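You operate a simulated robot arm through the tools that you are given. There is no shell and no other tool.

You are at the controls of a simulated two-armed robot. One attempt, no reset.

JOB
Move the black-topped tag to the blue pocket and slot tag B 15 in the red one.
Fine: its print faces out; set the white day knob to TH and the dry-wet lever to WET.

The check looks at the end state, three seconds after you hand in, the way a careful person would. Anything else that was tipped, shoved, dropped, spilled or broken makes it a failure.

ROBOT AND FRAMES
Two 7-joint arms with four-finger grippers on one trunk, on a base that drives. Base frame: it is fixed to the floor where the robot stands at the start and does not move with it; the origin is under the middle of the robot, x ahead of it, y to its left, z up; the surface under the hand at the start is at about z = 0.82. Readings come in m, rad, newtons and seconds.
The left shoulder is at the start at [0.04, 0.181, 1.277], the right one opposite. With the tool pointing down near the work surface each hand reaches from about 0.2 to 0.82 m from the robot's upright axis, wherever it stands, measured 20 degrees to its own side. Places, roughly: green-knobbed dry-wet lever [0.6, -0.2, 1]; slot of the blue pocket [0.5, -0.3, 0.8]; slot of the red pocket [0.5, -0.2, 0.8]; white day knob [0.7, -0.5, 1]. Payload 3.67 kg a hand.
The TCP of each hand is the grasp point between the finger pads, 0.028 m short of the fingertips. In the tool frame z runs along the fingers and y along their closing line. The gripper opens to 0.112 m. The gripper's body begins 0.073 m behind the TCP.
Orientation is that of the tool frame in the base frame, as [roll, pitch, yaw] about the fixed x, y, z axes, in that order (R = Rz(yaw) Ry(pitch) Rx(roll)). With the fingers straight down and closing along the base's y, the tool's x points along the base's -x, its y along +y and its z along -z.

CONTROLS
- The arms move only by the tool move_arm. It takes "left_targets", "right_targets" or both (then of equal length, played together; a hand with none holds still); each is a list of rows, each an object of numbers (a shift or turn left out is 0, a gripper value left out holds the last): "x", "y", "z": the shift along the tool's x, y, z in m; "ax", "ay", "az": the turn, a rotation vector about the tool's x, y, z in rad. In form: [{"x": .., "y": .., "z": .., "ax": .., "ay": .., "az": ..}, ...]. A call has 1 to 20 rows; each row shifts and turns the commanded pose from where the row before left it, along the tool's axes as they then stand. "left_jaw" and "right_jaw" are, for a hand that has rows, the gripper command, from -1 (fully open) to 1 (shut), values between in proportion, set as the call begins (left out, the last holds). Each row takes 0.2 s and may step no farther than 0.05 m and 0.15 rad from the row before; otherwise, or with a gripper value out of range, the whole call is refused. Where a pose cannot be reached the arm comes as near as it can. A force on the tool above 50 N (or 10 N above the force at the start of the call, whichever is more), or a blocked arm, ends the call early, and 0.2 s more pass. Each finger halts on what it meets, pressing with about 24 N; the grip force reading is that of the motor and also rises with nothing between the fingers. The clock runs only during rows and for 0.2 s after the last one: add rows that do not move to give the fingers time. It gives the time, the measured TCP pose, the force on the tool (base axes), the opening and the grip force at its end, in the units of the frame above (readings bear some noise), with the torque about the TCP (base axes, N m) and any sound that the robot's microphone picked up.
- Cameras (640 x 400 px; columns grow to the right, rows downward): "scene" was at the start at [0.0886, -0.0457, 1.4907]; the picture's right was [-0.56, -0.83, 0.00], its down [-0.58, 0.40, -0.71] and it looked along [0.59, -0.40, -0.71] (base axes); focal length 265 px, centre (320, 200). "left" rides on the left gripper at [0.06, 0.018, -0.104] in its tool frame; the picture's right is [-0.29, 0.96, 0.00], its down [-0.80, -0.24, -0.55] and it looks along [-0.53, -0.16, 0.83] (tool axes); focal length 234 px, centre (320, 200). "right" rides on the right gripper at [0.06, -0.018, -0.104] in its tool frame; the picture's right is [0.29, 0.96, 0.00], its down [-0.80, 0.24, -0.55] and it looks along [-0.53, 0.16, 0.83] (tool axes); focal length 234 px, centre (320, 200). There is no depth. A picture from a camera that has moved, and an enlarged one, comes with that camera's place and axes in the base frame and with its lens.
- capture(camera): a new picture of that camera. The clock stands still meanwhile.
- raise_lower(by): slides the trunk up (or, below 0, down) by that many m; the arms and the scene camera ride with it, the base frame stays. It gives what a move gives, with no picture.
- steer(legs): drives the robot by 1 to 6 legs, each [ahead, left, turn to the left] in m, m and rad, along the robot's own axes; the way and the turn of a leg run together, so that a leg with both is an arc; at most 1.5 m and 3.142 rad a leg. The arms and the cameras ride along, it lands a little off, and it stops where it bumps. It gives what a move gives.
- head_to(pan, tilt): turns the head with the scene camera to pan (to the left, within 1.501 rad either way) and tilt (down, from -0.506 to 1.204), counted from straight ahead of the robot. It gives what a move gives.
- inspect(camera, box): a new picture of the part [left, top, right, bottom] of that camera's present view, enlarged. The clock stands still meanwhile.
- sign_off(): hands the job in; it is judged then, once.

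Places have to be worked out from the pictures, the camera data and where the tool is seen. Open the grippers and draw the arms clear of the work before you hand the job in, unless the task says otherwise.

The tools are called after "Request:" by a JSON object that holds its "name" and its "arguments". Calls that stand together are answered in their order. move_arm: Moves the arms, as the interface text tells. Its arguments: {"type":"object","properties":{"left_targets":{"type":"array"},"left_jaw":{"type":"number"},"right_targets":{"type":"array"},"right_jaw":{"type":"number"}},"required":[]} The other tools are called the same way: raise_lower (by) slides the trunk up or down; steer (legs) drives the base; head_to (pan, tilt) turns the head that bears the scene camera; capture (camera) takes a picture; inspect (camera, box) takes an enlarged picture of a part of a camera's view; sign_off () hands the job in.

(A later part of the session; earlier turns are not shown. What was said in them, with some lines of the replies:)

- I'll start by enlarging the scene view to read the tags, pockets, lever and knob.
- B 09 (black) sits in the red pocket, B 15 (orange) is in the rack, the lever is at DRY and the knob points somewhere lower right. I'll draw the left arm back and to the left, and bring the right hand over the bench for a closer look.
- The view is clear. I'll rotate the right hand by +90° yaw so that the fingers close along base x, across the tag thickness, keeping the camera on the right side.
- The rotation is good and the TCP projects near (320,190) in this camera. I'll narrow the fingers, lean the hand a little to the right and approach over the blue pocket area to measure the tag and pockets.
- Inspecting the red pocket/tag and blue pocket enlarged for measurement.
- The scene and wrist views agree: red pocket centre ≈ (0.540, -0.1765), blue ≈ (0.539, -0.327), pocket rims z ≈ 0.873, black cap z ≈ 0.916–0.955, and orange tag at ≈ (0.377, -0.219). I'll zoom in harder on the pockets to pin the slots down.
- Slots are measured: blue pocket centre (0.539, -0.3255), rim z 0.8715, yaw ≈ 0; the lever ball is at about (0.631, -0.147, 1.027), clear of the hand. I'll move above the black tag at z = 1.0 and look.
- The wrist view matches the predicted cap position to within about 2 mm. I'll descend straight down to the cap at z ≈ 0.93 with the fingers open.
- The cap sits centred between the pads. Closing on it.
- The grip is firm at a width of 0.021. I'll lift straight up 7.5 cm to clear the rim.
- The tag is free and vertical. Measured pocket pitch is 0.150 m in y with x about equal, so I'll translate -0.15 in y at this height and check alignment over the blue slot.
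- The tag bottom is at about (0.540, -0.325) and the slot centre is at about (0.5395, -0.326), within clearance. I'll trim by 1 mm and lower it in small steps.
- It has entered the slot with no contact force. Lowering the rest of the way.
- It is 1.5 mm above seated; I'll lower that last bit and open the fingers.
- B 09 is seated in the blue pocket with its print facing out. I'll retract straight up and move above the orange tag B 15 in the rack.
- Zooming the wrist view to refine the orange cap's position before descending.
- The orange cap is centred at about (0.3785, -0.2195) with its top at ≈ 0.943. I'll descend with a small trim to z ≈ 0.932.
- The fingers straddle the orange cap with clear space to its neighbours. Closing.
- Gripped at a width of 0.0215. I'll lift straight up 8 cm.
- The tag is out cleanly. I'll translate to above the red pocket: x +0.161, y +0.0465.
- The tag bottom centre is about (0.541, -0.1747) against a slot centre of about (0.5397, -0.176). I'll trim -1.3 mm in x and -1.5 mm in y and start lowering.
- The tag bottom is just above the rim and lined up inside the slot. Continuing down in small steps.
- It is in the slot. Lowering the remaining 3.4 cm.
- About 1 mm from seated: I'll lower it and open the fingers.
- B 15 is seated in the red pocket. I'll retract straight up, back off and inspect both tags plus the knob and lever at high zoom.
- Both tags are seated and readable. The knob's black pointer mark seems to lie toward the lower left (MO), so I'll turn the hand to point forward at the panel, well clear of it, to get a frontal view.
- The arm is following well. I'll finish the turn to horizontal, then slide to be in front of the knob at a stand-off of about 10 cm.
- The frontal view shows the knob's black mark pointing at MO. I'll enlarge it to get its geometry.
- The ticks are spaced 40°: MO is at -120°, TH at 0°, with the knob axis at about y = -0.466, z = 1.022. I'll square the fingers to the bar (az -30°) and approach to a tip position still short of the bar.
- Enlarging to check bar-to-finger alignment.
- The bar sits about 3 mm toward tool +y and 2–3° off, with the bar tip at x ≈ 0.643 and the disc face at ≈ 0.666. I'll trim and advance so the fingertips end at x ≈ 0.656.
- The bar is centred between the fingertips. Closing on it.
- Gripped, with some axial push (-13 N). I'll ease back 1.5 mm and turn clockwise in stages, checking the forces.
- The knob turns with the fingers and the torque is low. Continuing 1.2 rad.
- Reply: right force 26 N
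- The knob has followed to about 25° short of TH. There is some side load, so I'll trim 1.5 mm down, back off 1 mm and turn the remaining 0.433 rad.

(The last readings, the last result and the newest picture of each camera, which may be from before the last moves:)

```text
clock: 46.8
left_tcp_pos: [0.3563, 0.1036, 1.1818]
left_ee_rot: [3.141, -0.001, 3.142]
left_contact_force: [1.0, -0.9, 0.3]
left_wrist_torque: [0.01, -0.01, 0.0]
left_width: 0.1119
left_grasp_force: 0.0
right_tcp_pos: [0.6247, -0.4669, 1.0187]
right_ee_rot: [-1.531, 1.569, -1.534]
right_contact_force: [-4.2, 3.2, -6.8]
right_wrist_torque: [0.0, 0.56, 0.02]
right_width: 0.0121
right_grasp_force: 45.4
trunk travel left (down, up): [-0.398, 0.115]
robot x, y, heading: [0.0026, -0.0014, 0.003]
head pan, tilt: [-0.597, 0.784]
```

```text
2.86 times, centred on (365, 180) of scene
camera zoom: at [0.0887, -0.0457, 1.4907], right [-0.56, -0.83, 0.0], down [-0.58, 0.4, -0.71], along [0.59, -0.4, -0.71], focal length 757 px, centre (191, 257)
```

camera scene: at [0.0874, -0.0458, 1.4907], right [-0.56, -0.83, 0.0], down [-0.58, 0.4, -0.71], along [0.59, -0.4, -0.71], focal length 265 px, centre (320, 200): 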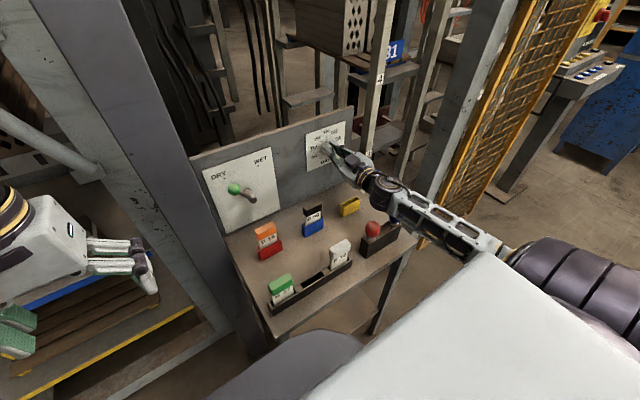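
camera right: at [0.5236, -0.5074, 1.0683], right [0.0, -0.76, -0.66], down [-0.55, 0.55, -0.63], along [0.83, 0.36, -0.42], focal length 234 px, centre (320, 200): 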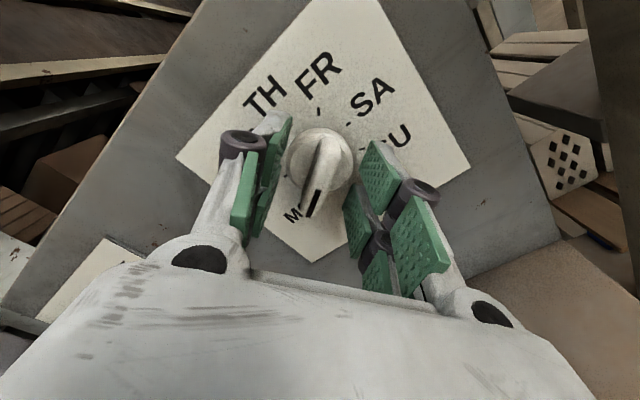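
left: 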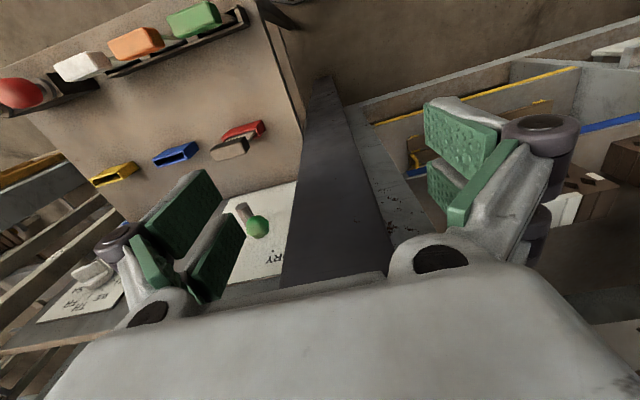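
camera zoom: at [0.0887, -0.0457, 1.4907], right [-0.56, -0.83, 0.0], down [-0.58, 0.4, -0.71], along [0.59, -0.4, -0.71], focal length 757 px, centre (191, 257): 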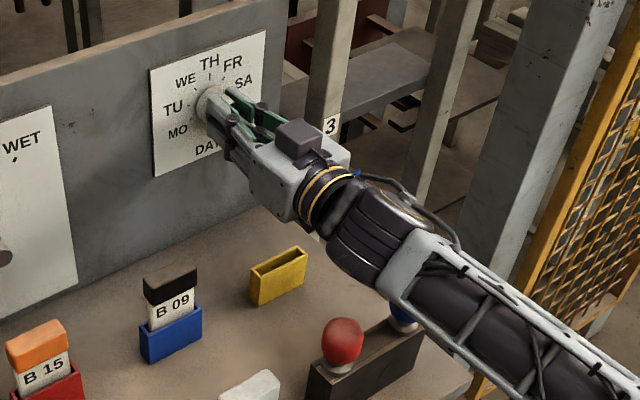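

The bar is now vertical with its mark up at TH. I'll release, back straight off and inspect the knob.

Request:
{"name": "move_arm", "arguments": {"right_targets": [{}, {}], "right_jaw": 0.2}}

Request:
{"name": "move_arm", "arguments": {"right_targets": [{"z": -0.02}, {"z": -0.03}, {"z": -0.03}, {"z": -0.03}, {}]}}

Request:
{"name": "inspect", "arguments": {"camera": "scene", "box": [290, 110, 370, 190]}}

Request:
{"name": "inspect", "arguments": {"camera": "right", "box": [230, 10, 430, 200]}}

Request:
{"name": "capture", "arguments": {"camera": "scene"}}

```text
clock: 47.4
left_tcp_pos: [0.3564, 0.1056, 1.1821]
left_ee_rot: [-3.14, 0.0, -3.141]
left_contact_force: [-0.2, -0.2, 0.1]
left_wrist_torque: [0.0, -0.03, 0.01]
left_width: 0.112
left_grasp_force: 0.0
right_tcp_pos: [0.6251, -0.4676, 1.0196]
right_ee_rot: [-1.301, 1.568, -1.303]
right_contact_force: [0.0, 0.4, 0.2]
right_wrist_torque: [-0.03, 0.03, 0.04]
right_width: 0.0447
right_grasp_force: 0.1
trunk travel left (down, up): [-0.398, 0.115]
robot x, y, heading: [-0.0015, -0.0005, -0.002]
head pan, tilt: [-0.597, 0.784]
```

```text
clock: 48.6
left_tcp_pos: [0.3572, 0.1035, 1.1818]
left_ee_rot: [3.141, 0.0, -3.141]
left_contact_force: [-0.5, -0.5, 0.6]
left_wrist_torque: [0.02, 0.03, -0.01]
left_width: 0.1122
left_grasp_force: 0.0
right_tcp_pos: [0.515, -0.4664, 1.0195]
right_ee_rot: [-1.446, 1.569, -1.445]
right_contact_force: [2.0, 1.5, 2.9]
right_wrist_torque: [-0.04, 0.28, -0.09]
right_width: 0.0448
right_grasp_force: 0.1
trunk travel left (down, up): [-0.398, 0.115]
robot x, y, heading: [0.0001, 0.0013, -0.001]
head pan, tilt: [-0.597, 0.784]
```

```text
5.00 times, centred on (330, 150) of scene
camera zoom: at [0.0894, -0.0453, 1.4907], right [-0.56, -0.83, 0.0], down [-0.58, 0.4, -0.71], along [0.59, -0.4, -0.71], focal length 1324 px, centre (270, 450)
```

zoom: 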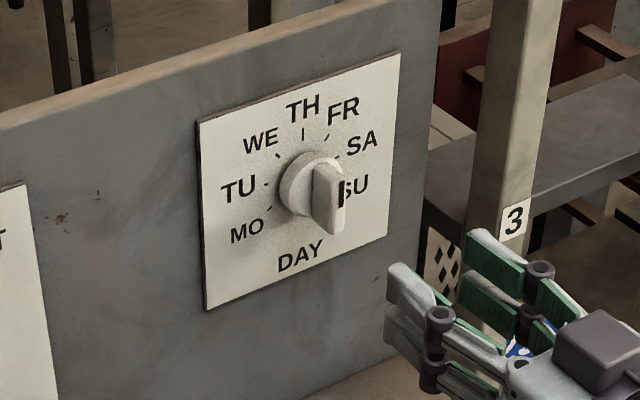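

```text
2.11 times, centred on (330, 105) of right
camera zoom: at [0.4112, -0.4836, 0.9603], right [0.0, 0.96, -0.29], down [-0.55, 0.24, 0.8], along [0.83, 0.16, 0.53], focal length 493 px, centre (299, 400)
```

zoom: 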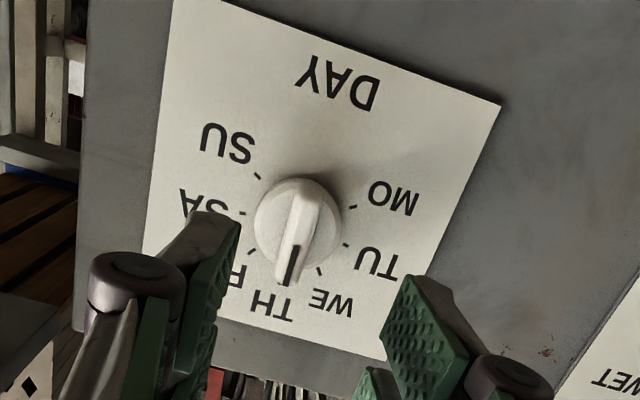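

```text
taken
camera scene: at [0.0894, -0.0453, 1.4907], right [-0.56, -0.83, 0.0], down [-0.58, 0.4, -0.71], along [0.59, -0.4, -0.71], focal length 265 px, centre (320, 200)
```

scene: 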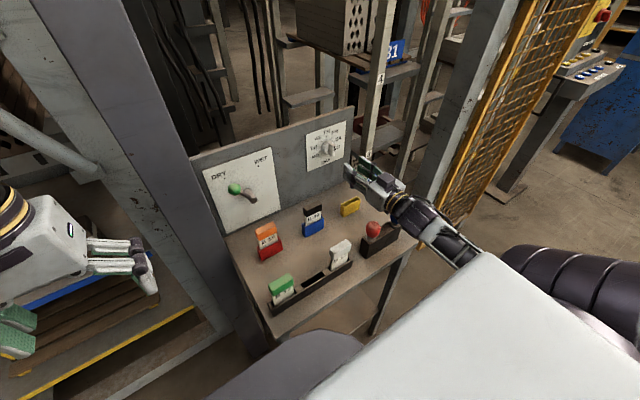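

The knob reads TH. There is a small residual force after backing off, so I'll check how close the wrist is to the red and blue balls before moving.

Request:
{"name": "inspect", "arguments": {"camera": "scene", "box": [340, 160, 480, 280]}}

Request:
{"name": "capture", "arguments": {"camera": "left"}}

```text
3.33 times, centred on (410, 220) of scene
camera zoom: at [0.0894, -0.0453, 1.4907], right [-0.56, -0.83, 0.0], down [-0.58, 0.4, -0.71], along [0.59, -0.4, -0.71], focal length 883 px, centre (20, 133)
```

zoom: 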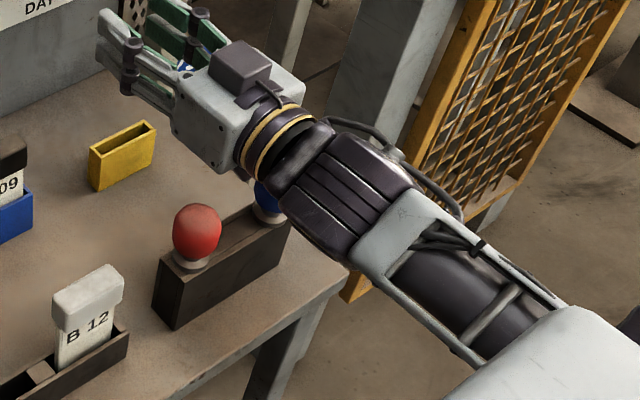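

```text
taken
camera left: at [0.2972, 0.1221, 1.2855], right [0.29, 0.96, 0.0], down [0.8, -0.24, 0.55], along [0.53, -0.16, -0.83], focal length 234 px, centre (320, 200)
```

left: 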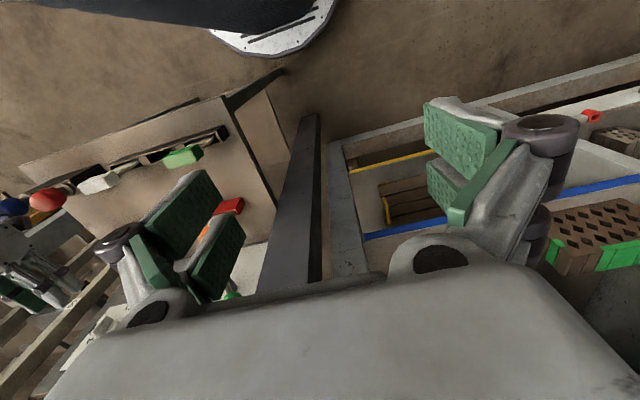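

Enlarging the left camera's view of the right wrist near the balls.

Request:
{"name": "inspect", "arguments": {"camera": "left", "box": [0, 160, 130, 330]}}

Request:
{"name": "move_arm", "arguments": {"right_targets": [{}]}}

```text
2.35 times, centred on (65, 245) of left
camera zoom: at [0.2972, 0.1221, 1.2855], right [0.29, 0.96, 0.0], down [0.8, -0.24, 0.55], along [0.53, -0.16, -0.83], focal length 551 px, centre (920, 94)
```

zoom: 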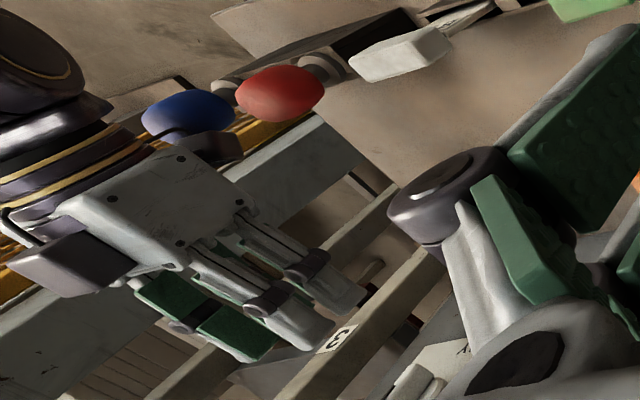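

```text
clock: 49.0
left_tcp_pos: [0.3565, 0.1039, 1.1821]
left_ee_rot: [3.141, 0.0, -3.141]
left_contact_force: [0.6, -0.8, -0.1]
left_wrist_torque: [0.01, -0.02, -0.02]
left_width: 0.112
left_grasp_force: 0.0
right_tcp_pos: [0.5151, -0.4666, 1.0196]
right_ee_rot: [-1.943, 1.57, -1.945]
right_contact_force: [0.4, 0.9, 1.4]
right_wrist_torque: [0.03, 0.09, 0.02]
right_width: 0.0449
right_grasp_force: 0.1
trunk travel left (down, up): [-0.398, 0.115]
robot x, y, heading: [0.0025, 0.0035, -0.003]
head pan, tilt: [-0.597, 0.784]
```

Force has died down, but the camera housing is close to the blue ball. I'll raise the hand 6 cm first and check that the ball is unmoved.

Request:
{"name": "move_arm", "arguments": {"right_targets": [{"x": -0.02}, {"x": -0.02}, {"x": -0.02}, {}]}}

Request:
{"name": "inspect", "arguments": {"camera": "scene", "box": [340, 160, 480, 280]}}

Request:
{"name": "inspect", "arguments": {"camera": "left", "box": [0, 160, 130, 330]}}

```text
clock: 50.0
left_tcp_pos: [0.3566, 0.1046, 1.1824]
left_ee_rot: [3.141, 0.003, 3.141]
left_contact_force: [-0.5, 0.3, -0.9]
left_wrist_torque: [-0.02, -0.01, -0.01]
left_width: 0.1121
left_grasp_force: 0.1
right_tcp_pos: [0.5151, -0.4665, 1.0769]
right_ee_rot: [-2.232, 1.568, -2.233]
right_contact_force: [-0.4, -0.6, -0.7]
right_wrist_torque: [-0.03, -0.04, 0.03]
right_width: 0.0448
right_grasp_force: 0.2
trunk travel left (down, up): [-0.398, 0.115]
robot x, y, heading: [0.0005, 0.0044, -0.003]
head pan, tilt: [-0.597, 0.784]
```

```text
3.33 times, centred on (410, 220) of scene
camera zoom: at [0.0884, -0.0455, 1.4907], right [-0.56, -0.83, 0.0], down [-0.58, 0.4, -0.71], along [0.59, -0.4, -0.71], focal length 883 px, centre (20, 133)
```

zoom: 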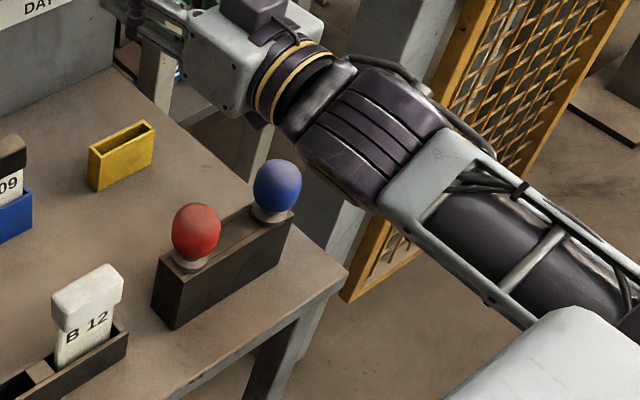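

```text
2.35 times, centred on (65, 245) of left
camera zoom: at [0.2963, 0.1219, 1.2857], right [0.29, 0.96, 0.0], down [0.8, -0.24, 0.55], along [0.53, -0.16, -0.83], focal length 551 px, centre (920, 94)
```

zoom: 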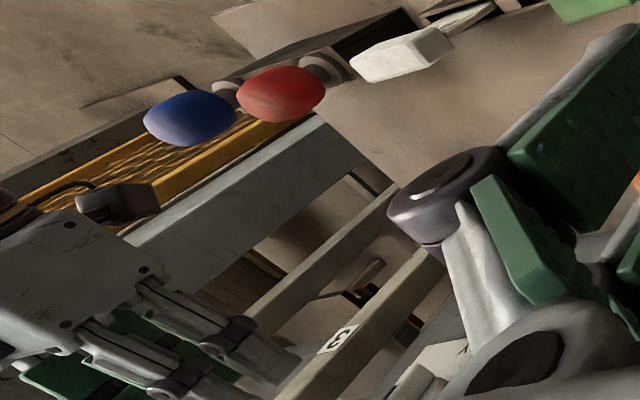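

Both balls are unmoved and the knob reads TH. Before the lever I need to know where the dark post beside the panel is, so I'll look there.

Request:
{"name": "inspect", "arguments": {"camera": "scene", "box": [40, 60, 300, 380]}}

Request:
{"name": "inspect", "arguments": {"camera": "left", "box": [150, 60, 450, 290]}}

Request:
{"name": "capture", "arguments": {"camera": "right"}}

```text
1.25 times, centred on (170, 220) of scene
camera zoom: at [0.0884, -0.0455, 1.4907], right [-0.56, -0.83, 0.0], down [-0.58, 0.4, -0.71], along [0.59, -0.4, -0.71], focal length 331 px, centre (508, 175)
```

zoom: 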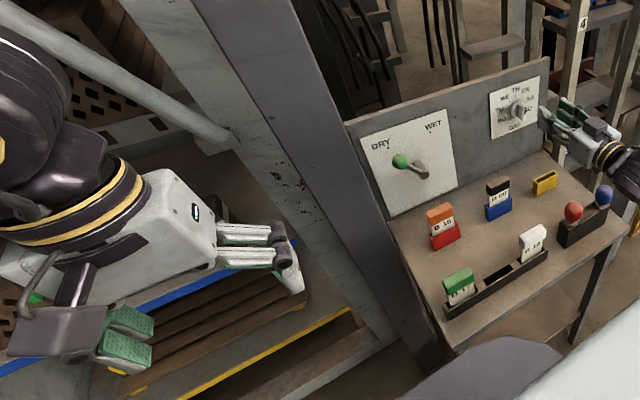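

```text
1.74 times, centred on (300, 175) of left
camera zoom: at [0.2963, 0.1219, 1.2857], right [0.29, 0.96, 0.0], down [0.8, -0.24, 0.55], along [0.53, -0.16, -0.83], focal length 407 px, centre (355, 244)
```

zoom: 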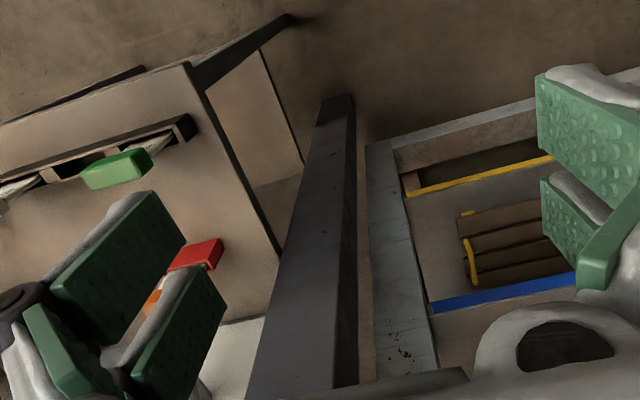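

```text
taken
camera right: at [0.4108, -0.4834, 1.0195], right [0.0, 0.96, -0.29], down [-0.55, 0.24, 0.8], along [0.83, 0.16, 0.53], focal length 234 px, centre (320, 200)
```

right: 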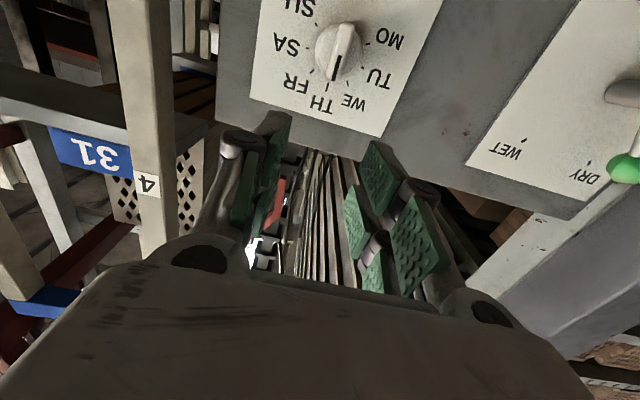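

The post's corner seems to be near (0.59, -0.10), tight against the lever ball's left side. I'll measure it more accurately from this view.

Request:
{"name": "inspect", "arguments": {"camera": "right", "box": [440, 60, 640, 360]}}

Request:
{"name": "inspect", "arguments": {"camera": "scene", "box": [170, 100, 290, 250]}}

```text
1.33 times, centred on (540, 210) of right
camera zoom: at [0.4108, -0.4834, 1.0195], right [0.0, 0.96, -0.29], down [-0.55, 0.24, 0.8], along [0.83, 0.16, 0.53], focal length 312 px, centre (27, 187)
```

zoom: 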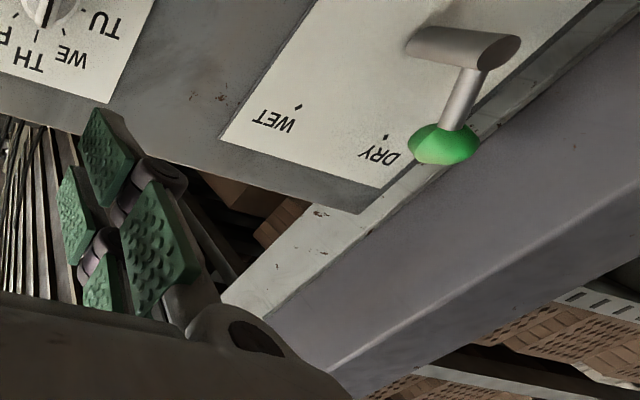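

```text
2.67 times, centred on (230, 175) of scene
camera zoom: at [0.0884, -0.0455, 1.4907], right [-0.56, -0.83, 0.0], down [-0.58, 0.4, -0.71], along [0.59, -0.4, -0.71], focal length 706 px, centre (560, 267)
```

zoom: 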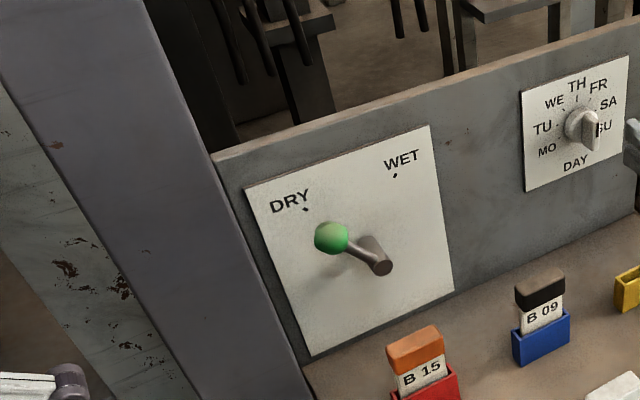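

From two views the post's near corner is at (0.584, -0.073), leaving about 5 cm left of the lever ball. I'll tilt the hand 0.4 rad downward so its camera clears the tags, open wide and slide left to y ≈ -0.183, standing off from the lever.

Request:
{"name": "move_arm", "arguments": {"right_targets": [{"ay": 0.1333}, {"ay": 0.1333}, {"ay": 0.1334}, {"y": 0.0473}, {"y": 0.0473}, {"y": 0.0473}, {"y": 0.0473}, {"y": 0.0473}, {"y": 0.047}, {}, {}], "right_jaw": -1}}

Request:
{"name": "capture", "arguments": {"camera": "right"}}

Request:
{"name": "capture", "arguments": {"camera": "scene"}}

```text
clock: 52.4
left_tcp_pos: [0.3563, 0.1036, 1.1826]
left_ee_rot: [3.14, 0.0, -3.14]
left_contact_force: [-0.4, 0.4, -0.7]
left_wrist_torque: [-0.03, 0.02, 0.0]
left_width: 0.112
left_grasp_force: 0.1
right_tcp_pos: [0.5191, -0.1826, 1.0771]
right_ee_rot: [-3.138, 1.172, -3.138]
right_contact_force: [-0.2, -1.0, -0.5]
right_wrist_torque: [-0.04, 0.02, -0.03]
right_width: 0.1118
right_grasp_force: 0.2
right hand out of reach, approached as far as the arm can: row 7
trunk travel left (down, up): [-0.398, 0.115]
robot x, y, heading: [0.002, 0.0003, -0.004]
head pan, tilt: [-0.597, 0.784]
```

```text
taken
camera right: at [0.3996, -0.2, 1.0631], right [-0.11, 0.96, -0.27], down [-0.2, 0.24, 0.95], along [0.97, 0.16, 0.16], focal length 234 px, centre (320, 200)
```

right: 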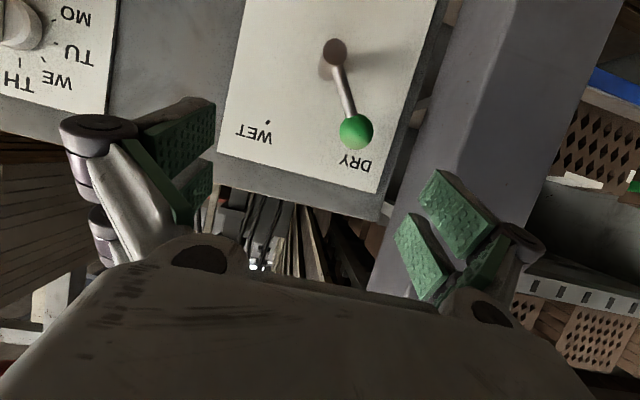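

```text
taken
camera scene: at [0.0885, -0.0452, 1.4907], right [-0.56, -0.83, 0.0], down [-0.58, 0.4, -0.71], along [0.59, -0.4, -0.71], focal length 265 px, centre (320, 200)
```

scene: 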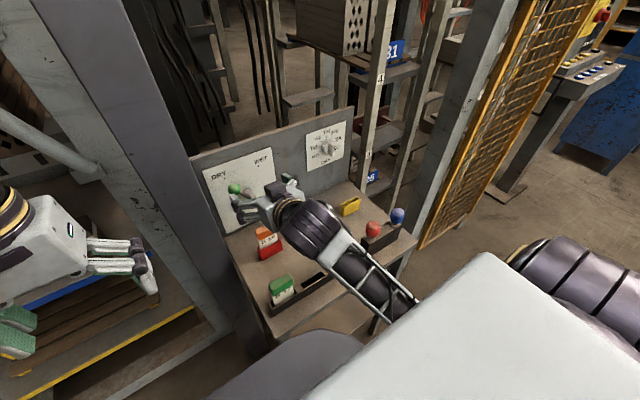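

I'll use the left camera to check where the right forearm runs relative to the tags on the bench.

Request:
{"name": "capture", "arguments": {"camera": "left"}}

Request:
{"name": "inspect", "arguments": {"camera": "scene", "box": [200, 150, 440, 340]}}

```text
taken
camera left: at [0.2964, 0.1222, 1.2857], right [0.29, 0.96, 0.0], down [0.8, -0.24, 0.55], along [0.53, -0.16, -0.83], focal length 234 px, centre (320, 200)
```

left: 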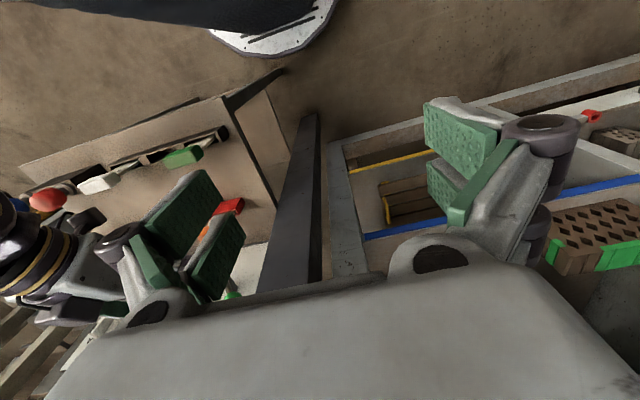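

```text
2.11 times, centred on (320, 245) of scene
camera zoom: at [0.0885, -0.0452, 1.4907], right [-0.56, -0.83, 0.0], down [-0.58, 0.4, -0.71], along [0.59, -0.4, -0.71], focal length 558 px, centre (320, 105)
```

zoom: 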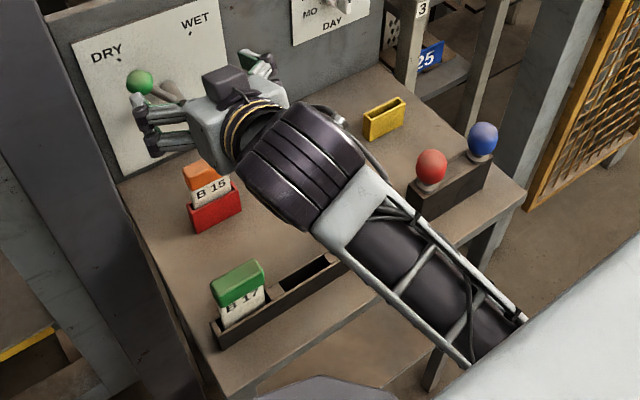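

The forearm is well above the tags, and the ball is confirmed at (0.631, -0.146, 1.027). I'll advance along the tool axis so that the left finger sits just left of the ball.

Request:
{"name": "move_arm", "arguments": {"right_targets": [{"y": 0.003}, {"z": 0.0287}, {"z": 0.0287}, {"z": 0.0287}, {"z": 0.0287}, {}]}}

Request:
{"name": "capture", "arguments": {"camera": "right"}}

Request:
{"name": "inspect", "arguments": {"camera": "scene", "box": [190, 140, 330, 260]}}

```text
clock: 53.8
left_tcp_pos: [0.3552, 0.1042, 1.1826]
left_ee_rot: [3.141, 0.0, -3.14]
left_contact_force: [-0.7, 0.7, -0.4]
left_wrist_torque: [0.01, -0.01, 0.02]
left_width: 0.1122
left_grasp_force: 0.0
right_tcp_pos: [0.6248, -0.1814, 1.0317]
right_ee_rot: [-3.141, 1.172, -3.139]
right_contact_force: [-0.7, 0.4, 0.3]
right_wrist_torque: [0.01, 0.05, 0.03]
right_width: 0.1119
right_grasp_force: 0.0
trunk travel left (down, up): [-0.398, 0.115]
robot x, y, heading: [-0.0008, 0.0007, 0.001]
head pan, tilt: [-0.597, 0.784]
```

```text
taken
camera right: at [0.5049, -0.1981, 1.0182], right [-0.11, 0.96, -0.27], down [-0.2, 0.24, 0.95], along [0.97, 0.16, 0.16], focal length 234 px, centre (320, 200)
```

right: 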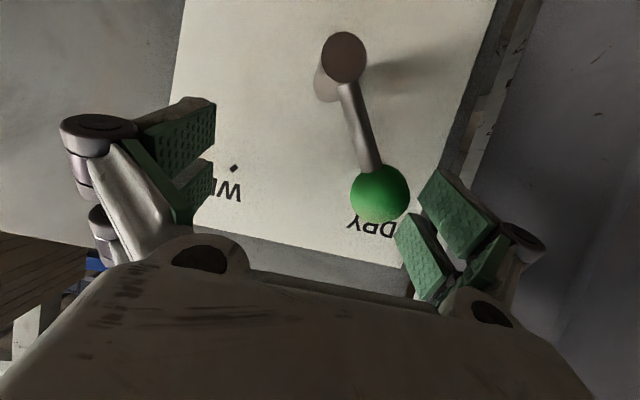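

```text
3.33 times, centred on (260, 200) of scene
camera zoom: at [0.0877, -0.0456, 1.4908], right [-0.56, -0.83, 0.0], down [-0.58, 0.4, -0.71], along [0.59, -0.4, -0.71], focal length 883 px, centre (520, 200)
```

zoom: 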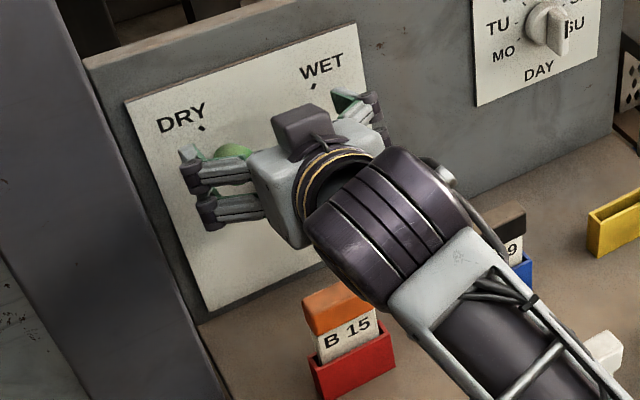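

The left finger is just beside the ball. I'll push it toward -y gradually, with a slight rise to follow the arc.

Request:
{"name": "move_arm", "arguments": {"right_targets": [{"y": -0.012, "x": -0.003, "z": -0.001}, {"y": -0.012, "x": -0.003, "z": -0.001}, {"y": -0.013}, {"y": -0.013}, {}]}}

Request:
{"name": "capture", "arguments": {"camera": "right"}}

```text
clock: 55.0
left_tcp_pos: [0.3565, 0.1042, 1.182]
left_ee_rot: [-3.141, 0.0, 3.141]
left_contact_force: [0.1, -0.4, 0.3]
left_wrist_torque: [0.01, 0.0, 0.0]
left_width: 0.1121
left_grasp_force: 0.0
right_tcp_pos: [0.6254, -0.2307, 1.0381]
right_ee_rot: [-3.136, 1.169, -3.139]
right_contact_force: [0.2, -0.1, 0.2]
right_wrist_torque: [0.01, -0.02, -0.03]
right_width: 0.112
right_grasp_force: 0.1
trunk travel left (down, up): [-0.398, 0.115]
robot x, y, heading: [0.0008, -0.0002, -0.002]
head pan, tilt: [-0.597, 0.784]
```

```text
taken
camera right: at [0.5058, -0.2478, 1.0244], right [-0.11, 0.96, -0.27], down [-0.2, 0.24, 0.95], along [0.97, 0.16, 0.16], focal length 234 px, centre (320, 200)
```

right: 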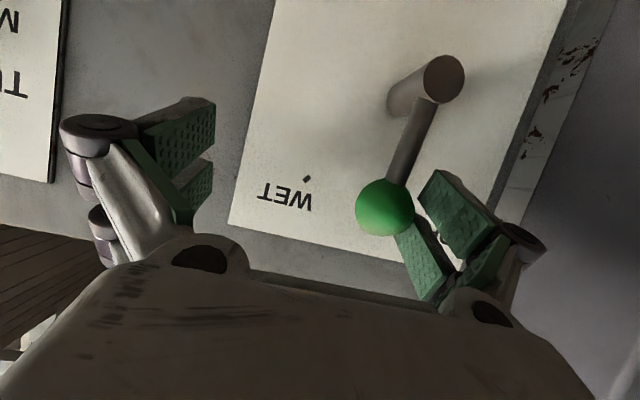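

The lever follows easily and is now about upright. Another 3 cm.

Request:
{"name": "move_arm", "arguments": {"right_targets": [{"y": -0.01}, {"y": -0.01}, {"y": -0.01, "x": 0.004, "z": 0.0015}, {}]}}

Request:
{"name": "capture", "arguments": {"camera": "right"}}

Request:
{"name": "inspect", "arguments": {"camera": "scene", "box": [190, 140, 330, 260]}}

```text
clock: 56.0
left_tcp_pos: [0.3567, 0.1046, 1.1824]
left_ee_rot: [3.141, 0.0, 3.141]
left_contact_force: [0.9, 0.3, -0.6]
left_wrist_torque: [-0.02, -0.02, -0.02]
left_width: 0.1119
left_grasp_force: 0.1
right_tcp_pos: [0.6255, -0.2597, 1.0351]
right_ee_rot: [-3.14, 1.17, -3.14]
right_contact_force: [0.3, -0.3, -0.3]
right_wrist_torque: [0.02, 0.01, 0.0]
right_width: 0.112
right_grasp_force: 0.0
trunk travel left (down, up): [-0.398, 0.115]
robot x, y, heading: [0.0008, -0.0016, -0.001]
head pan, tilt: [-0.597, 0.784]
```

```text
taken
camera right: at [0.5056, -0.2771, 1.0207], right [-0.11, 0.96, -0.27], down [-0.2, 0.24, 0.95], along [0.97, 0.16, 0.16], focal length 234 px, centre (320, 200)
```

right: 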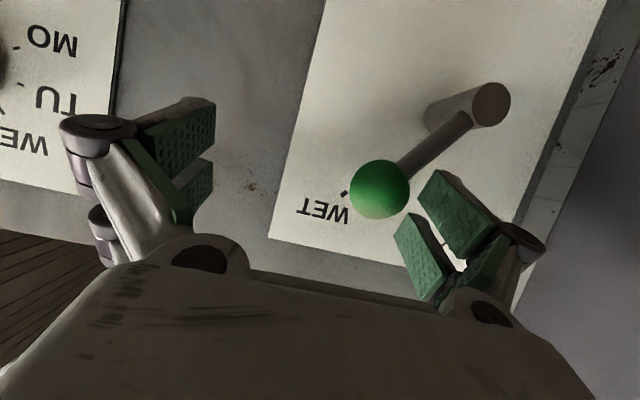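

```text
3.33 times, centred on (260, 200) of scene
camera zoom: at [0.0886, -0.0453, 1.4907], right [-0.56, -0.83, 0.0], down [-0.58, 0.4, -0.71], along [0.59, -0.4, -0.71], focal length 883 px, centre (520, 200)
```

zoom: 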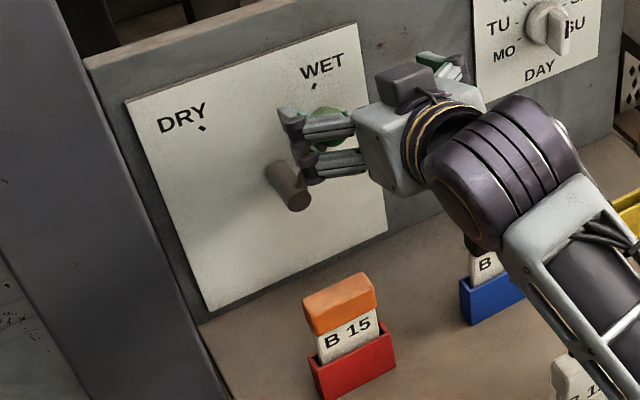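

The lever snapped over to WET (ball now at y ≈ -0.225, mirroring DRY) and sits off the finger. I'll back straight out and then rise clear.

Request:
{"name": "move_arm", "arguments": {"right_targets": [{"z": -0.0287}, {"z": -0.0287}, {"z": -0.0287}, {"z": -0.0287}, {"x": -0.0276, "z": -0.0117}, {"x": -0.0276, "z": -0.0117}, {"x": -0.0276, "z": -0.0117}, {"x": -0.0276, "z": -0.0117}, {}, {}]}}

Request:
{"name": "capture", "arguments": {"camera": "scene"}}

Request:
{"name": "inspect", "arguments": {"camera": "scene", "box": [190, 100, 370, 260]}}

```text
clock: 58.2
left_tcp_pos: [0.3566, 0.1044, 1.1817]
left_ee_rot: [3.141, 0.0, -3.141]
left_contact_force: [-0.5, 0.5, -0.7]
left_wrist_torque: [0.0, 0.01, -0.01]
left_width: 0.112
left_grasp_force: 0.2
right_tcp_pos: [0.5432, -0.2609, 1.194]
right_ee_rot: [-3.14, 1.169, -3.141]
right_contact_force: [0.0, 0.2, 0.9]
right_wrist_torque: [-0.02, 0.01, 0.0]
right_width: 0.1119
right_grasp_force: 0.1
right hand out of reach, approached as far as the arm can: row 5, 6, 7
trunk travel left (down, up): [-0.398, 0.115]
robot x, y, heading: [0.0035, -0.0006, -0.003]
head pan, tilt: [-0.597, 0.784]
```

```text
taken
camera scene: at [0.0887, -0.0454, 1.4907], right [-0.56, -0.83, 0.0], down [-0.58, 0.4, -0.71], along [0.59, -0.4, -0.71], focal length 265 px, centre (320, 200)
```

scene: 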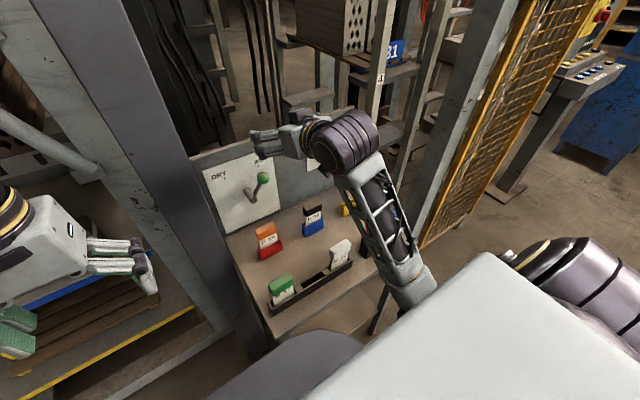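

```text
2.50 times, centred on (280, 180) of scene
camera zoom: at [0.0887, -0.0454, 1.4907], right [-0.56, -0.83, 0.0], down [-0.58, 0.4, -0.71], along [0.59, -0.4, -0.71], focal length 662 px, centre (420, 250)
```

zoom: 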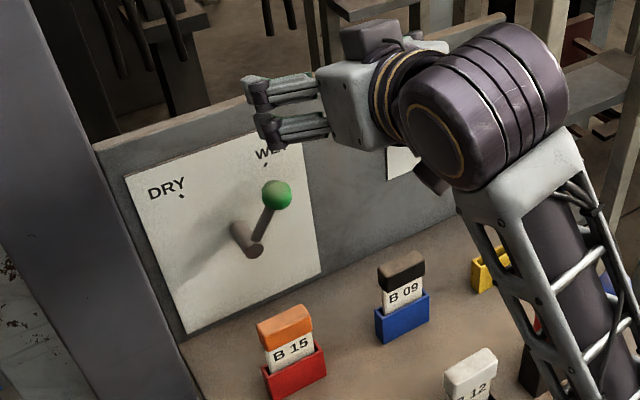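

The lever reads WET. To draw the arm clear I'll turn the hand back to pointing down (which lifts the forearm) and move it right to roughly its start position.

Request:
{"name": "move_arm", "arguments": {"right_targets": [{"ay": 0.1463}, {"ay": 0.1463}, {"ay": 0.1463}, {"ay": 0.1463}, {"ay": 0.1463}, {"ay": 0.1463}, {"ay": 0.1463}, {"ay": 0.1463}, {}]}}

Request:
{"name": "capture", "arguments": {"camera": "scene"}}

```text
clock: 60.2
left_tcp_pos: [0.3566, 0.1043, 1.1815]
left_ee_rot: [3.14, 0.0, -3.14]
left_contact_force: [0.1, -0.8, 0.6]
left_wrist_torque: [0.02, 0.0, -0.02]
left_width: 0.112
left_grasp_force: 0.2
right_tcp_pos: [0.5401, -0.2607, 1.194]
right_ee_rot: [-3.141, -0.002, 3.141]
right_contact_force: [-0.5, 0.0, 0.1]
right_wrist_torque: [0.0, 0.0, -0.02]
right_width: 0.1118
right_grasp_force: 0.0
trunk travel left (down, up): [-0.398, 0.115]
robot x, y, heading: [0.0006, 0.0008, -0.001]
head pan, tilt: [-0.597, 0.784]
```

```text
taken
camera scene: at [0.0883, -0.0456, 1.4907], right [-0.56, -0.83, 0.0], down [-0.58, 0.4, -0.71], along [0.59, -0.4, -0.71], focal length 265 px, centre (320, 200)
```

scene: 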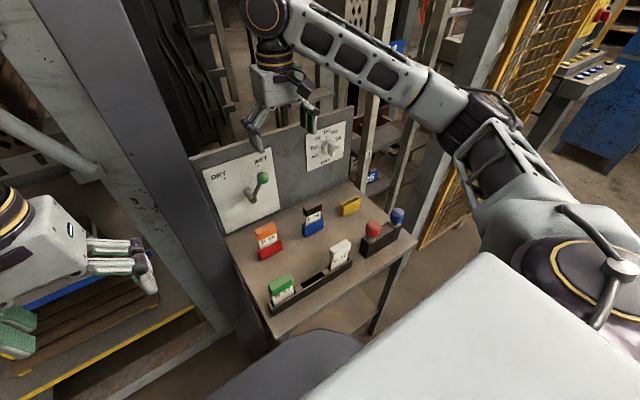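

Good posture. I'll back the hand away from the panel and off to the right, then do a final check.

Request:
{"name": "move_arm", "arguments": {"right_targets": [{"x": 0.03, "z": -0.01}, {"x": 0.03, "z": -0.01}, {"x": 0.025, "z": -0.01}, {"y": -0.045}, {"y": -0.045}, {"y": -0.045}, {"y": -0.045}, {"y": -0.045}, {"y": -0.045}, {}, {}]}}

Request:
{"name": "capture", "arguments": {"camera": "scene"}}

Request:
{"name": "inspect", "arguments": {"camera": "scene", "box": [230, 180, 430, 320]}}

Request:
{"name": "inspect", "arguments": {"camera": "scene", "box": [190, 110, 370, 240]}}

Request:
{"name": "inspect", "arguments": {"camera": "right", "box": [240, 0, 600, 290]}}

```text
clock: 62.6
left_tcp_pos: [0.3557, 0.1039, 1.1832]
left_ee_rot: [-3.141, 0.001, -3.14]
left_contact_force: [-0.6, 0.7, -0.1]
left_wrist_torque: [0.03, -0.04, 0.02]
left_width: 0.112
left_grasp_force: 0.1
right_tcp_pos: [0.455, -0.531, 1.2233]
right_ee_rot: [-3.14, -0.001, 3.14]
right_contact_force: [-0.2, -0.2, 1.1]
right_wrist_torque: [0.03, 0.01, 0.03]
right_width: 0.1121
right_grasp_force: 0.0
trunk travel left (down, up): [-0.398, 0.115]
robot x, y, heading: [0.0024, 0.0005, -0.002]
head pan, tilt: [-0.597, 0.784]
```

```text
taken
camera scene: at [0.0886, -0.0455, 1.4907], right [-0.56, -0.83, 0.0], down [-0.58, 0.4, -0.71], along [0.59, -0.4, -0.71], focal length 265 px, centre (320, 200)
```

scene: 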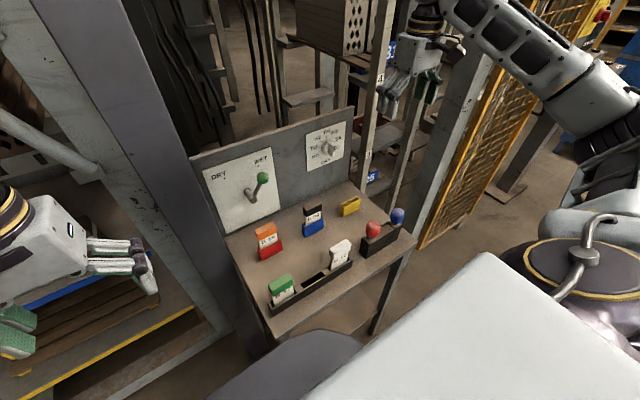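

```text
2.86 times, centred on (330, 250) of scene
camera zoom: at [0.0886, -0.0455, 1.4907], right [-0.56, -0.83, 0.0], down [-0.58, 0.4, -0.71], along [0.59, -0.4, -0.71], focal length 757 px, centre (291, 57)
```

zoom: 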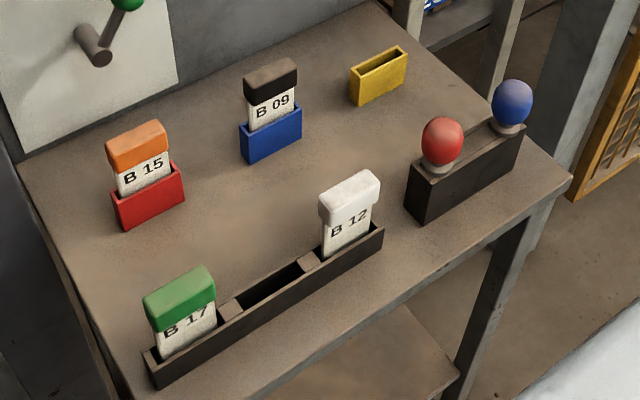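

```text
3.08 times, centred on (280, 175) of scene
camera zoom: at [0.0886, -0.0455, 1.4907], right [-0.56, -0.83, 0.0], down [-0.58, 0.4, -0.71], along [0.59, -0.4, -0.71], focal length 815 px, centre (443, 277)
```

zoom: 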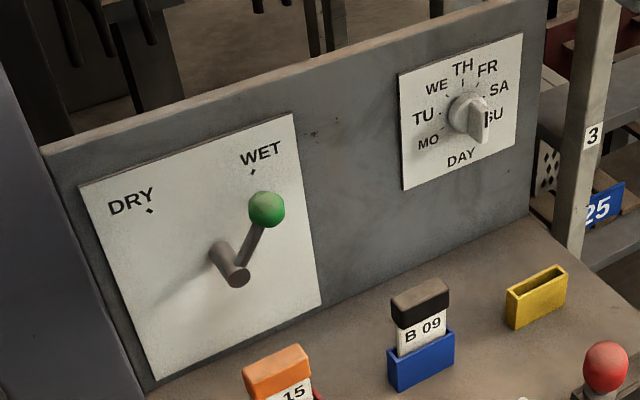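

```text
1.38 times, centred on (420, 145) of right
camera zoom: at [0.395, -0.5483, 1.3284], right [-0.29, 0.96, 0.0], down [0.8, 0.24, 0.55], along [0.53, 0.16, -0.83], focal length 323 px, centre (182, 276)
```

zoom: 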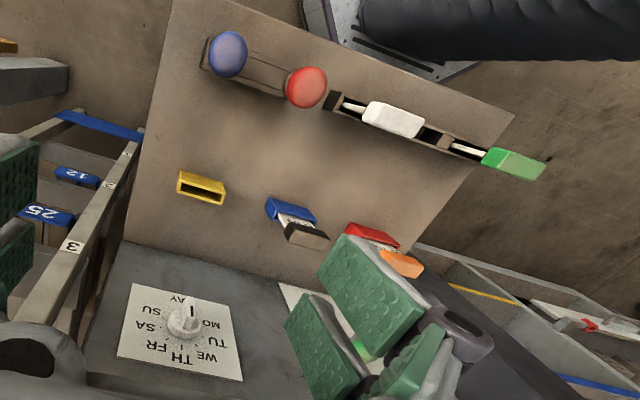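

All four goals look met. Comparing with the first pictures, the blue ball may have shifted by a few millimetres toward the robot, so I'll inspect it closely.

Request:
{"name": "inspect", "arguments": {"camera": "scene", "box": [355, 195, 415, 260]}}

Request:
{"name": "inspect", "arguments": {"camera": "right", "box": [320, 0, 440, 90]}}

Request:
{"name": "inspect", "arguments": {"camera": "left", "box": [0, 170, 100, 250]}}

```text
6.15 times, centred on (385, 228) of scene
camera zoom: at [0.0886, -0.0455, 1.4907], right [-0.56, -0.83, 0.0], down [-0.58, 0.4, -0.71], along [0.59, -0.4, -0.71], focal length 1630 px, centre (-80, 31)
```

zoom: 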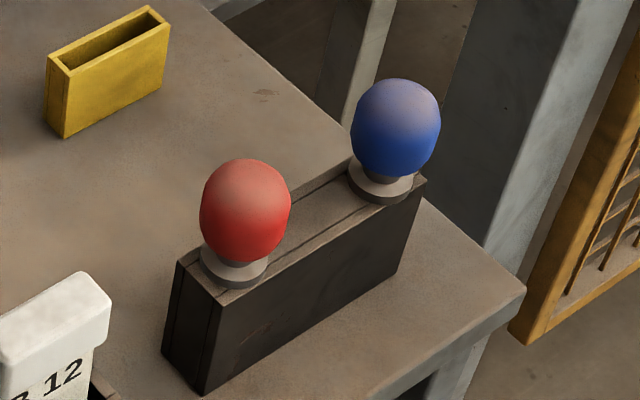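

```text
4.44 times, centred on (380, 45) of right
camera zoom: at [0.395, -0.5483, 1.3284], right [-0.29, 0.96, 0.0], down [0.8, 0.24, 0.55], along [0.53, 0.16, -0.83], focal length 1041 px, centre (53, 889)
```

zoom: 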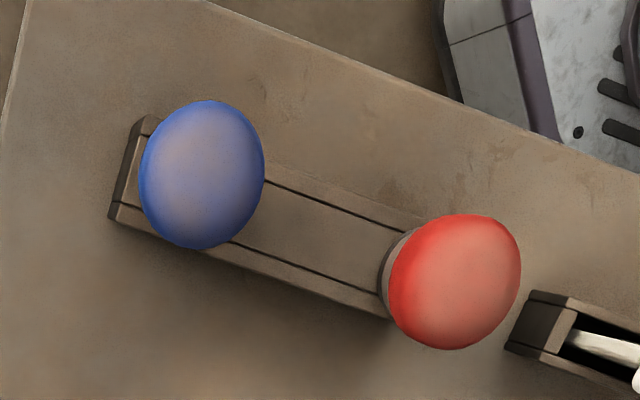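

```text
5.00 times, centred on (50, 210) of left
camera zoom: at [0.2965, 0.1219, 1.2857], right [0.29, 0.96, 0.0], down [0.8, -0.24, 0.55], along [0.53, -0.16, -0.83], focal length 1171 px, centre (1670, 150)
```

zoom: 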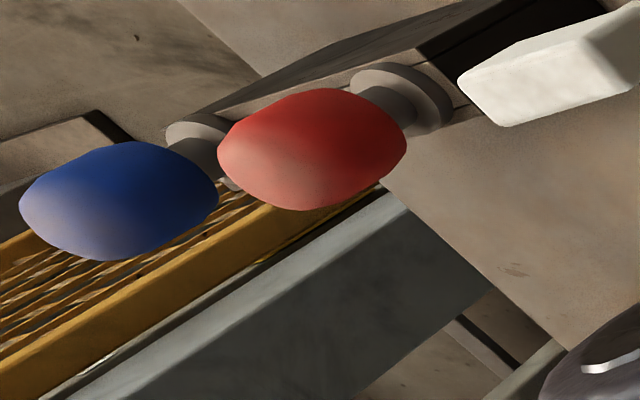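

Both bulbs are upright on their collars and aligned with the rack to within a few millimetres. B 09 is in blue, B 15 in red with print out, the knob is at TH, the lever is at WET, and both grippers are open and clear, so I'm handing in.

Request:
{"name": "sign_off", "arguments": {}}

```text
The job is handed in.
```

I handed the job in with all four settings done. I don't have a verdict from the check.

- **Black-topped tag (B 09):** it is seated in the blue pocket, print facing out.
- **Tag B 15:** it is seated in the red pocket, print facing out.
- **Day knob:** it reads TH, with the pointer within about 2° of the mark.
- **Lever:** it snapped over to WET and stayed there after I backed off.

**Blue bulb on the bench:** it may have moved 2–3 mm toward the robot. The likely cause is the right hand's camera housing brushing it as I backed away from the knob. It still stands upright on its collar and lines up with its rack. I left it alone, because nudging it back seemed riskier than leaving it. The other tags, the yellow pocket and the red bulb look unmoved.

Both grippers are open and both arms are drawn clear of the work.
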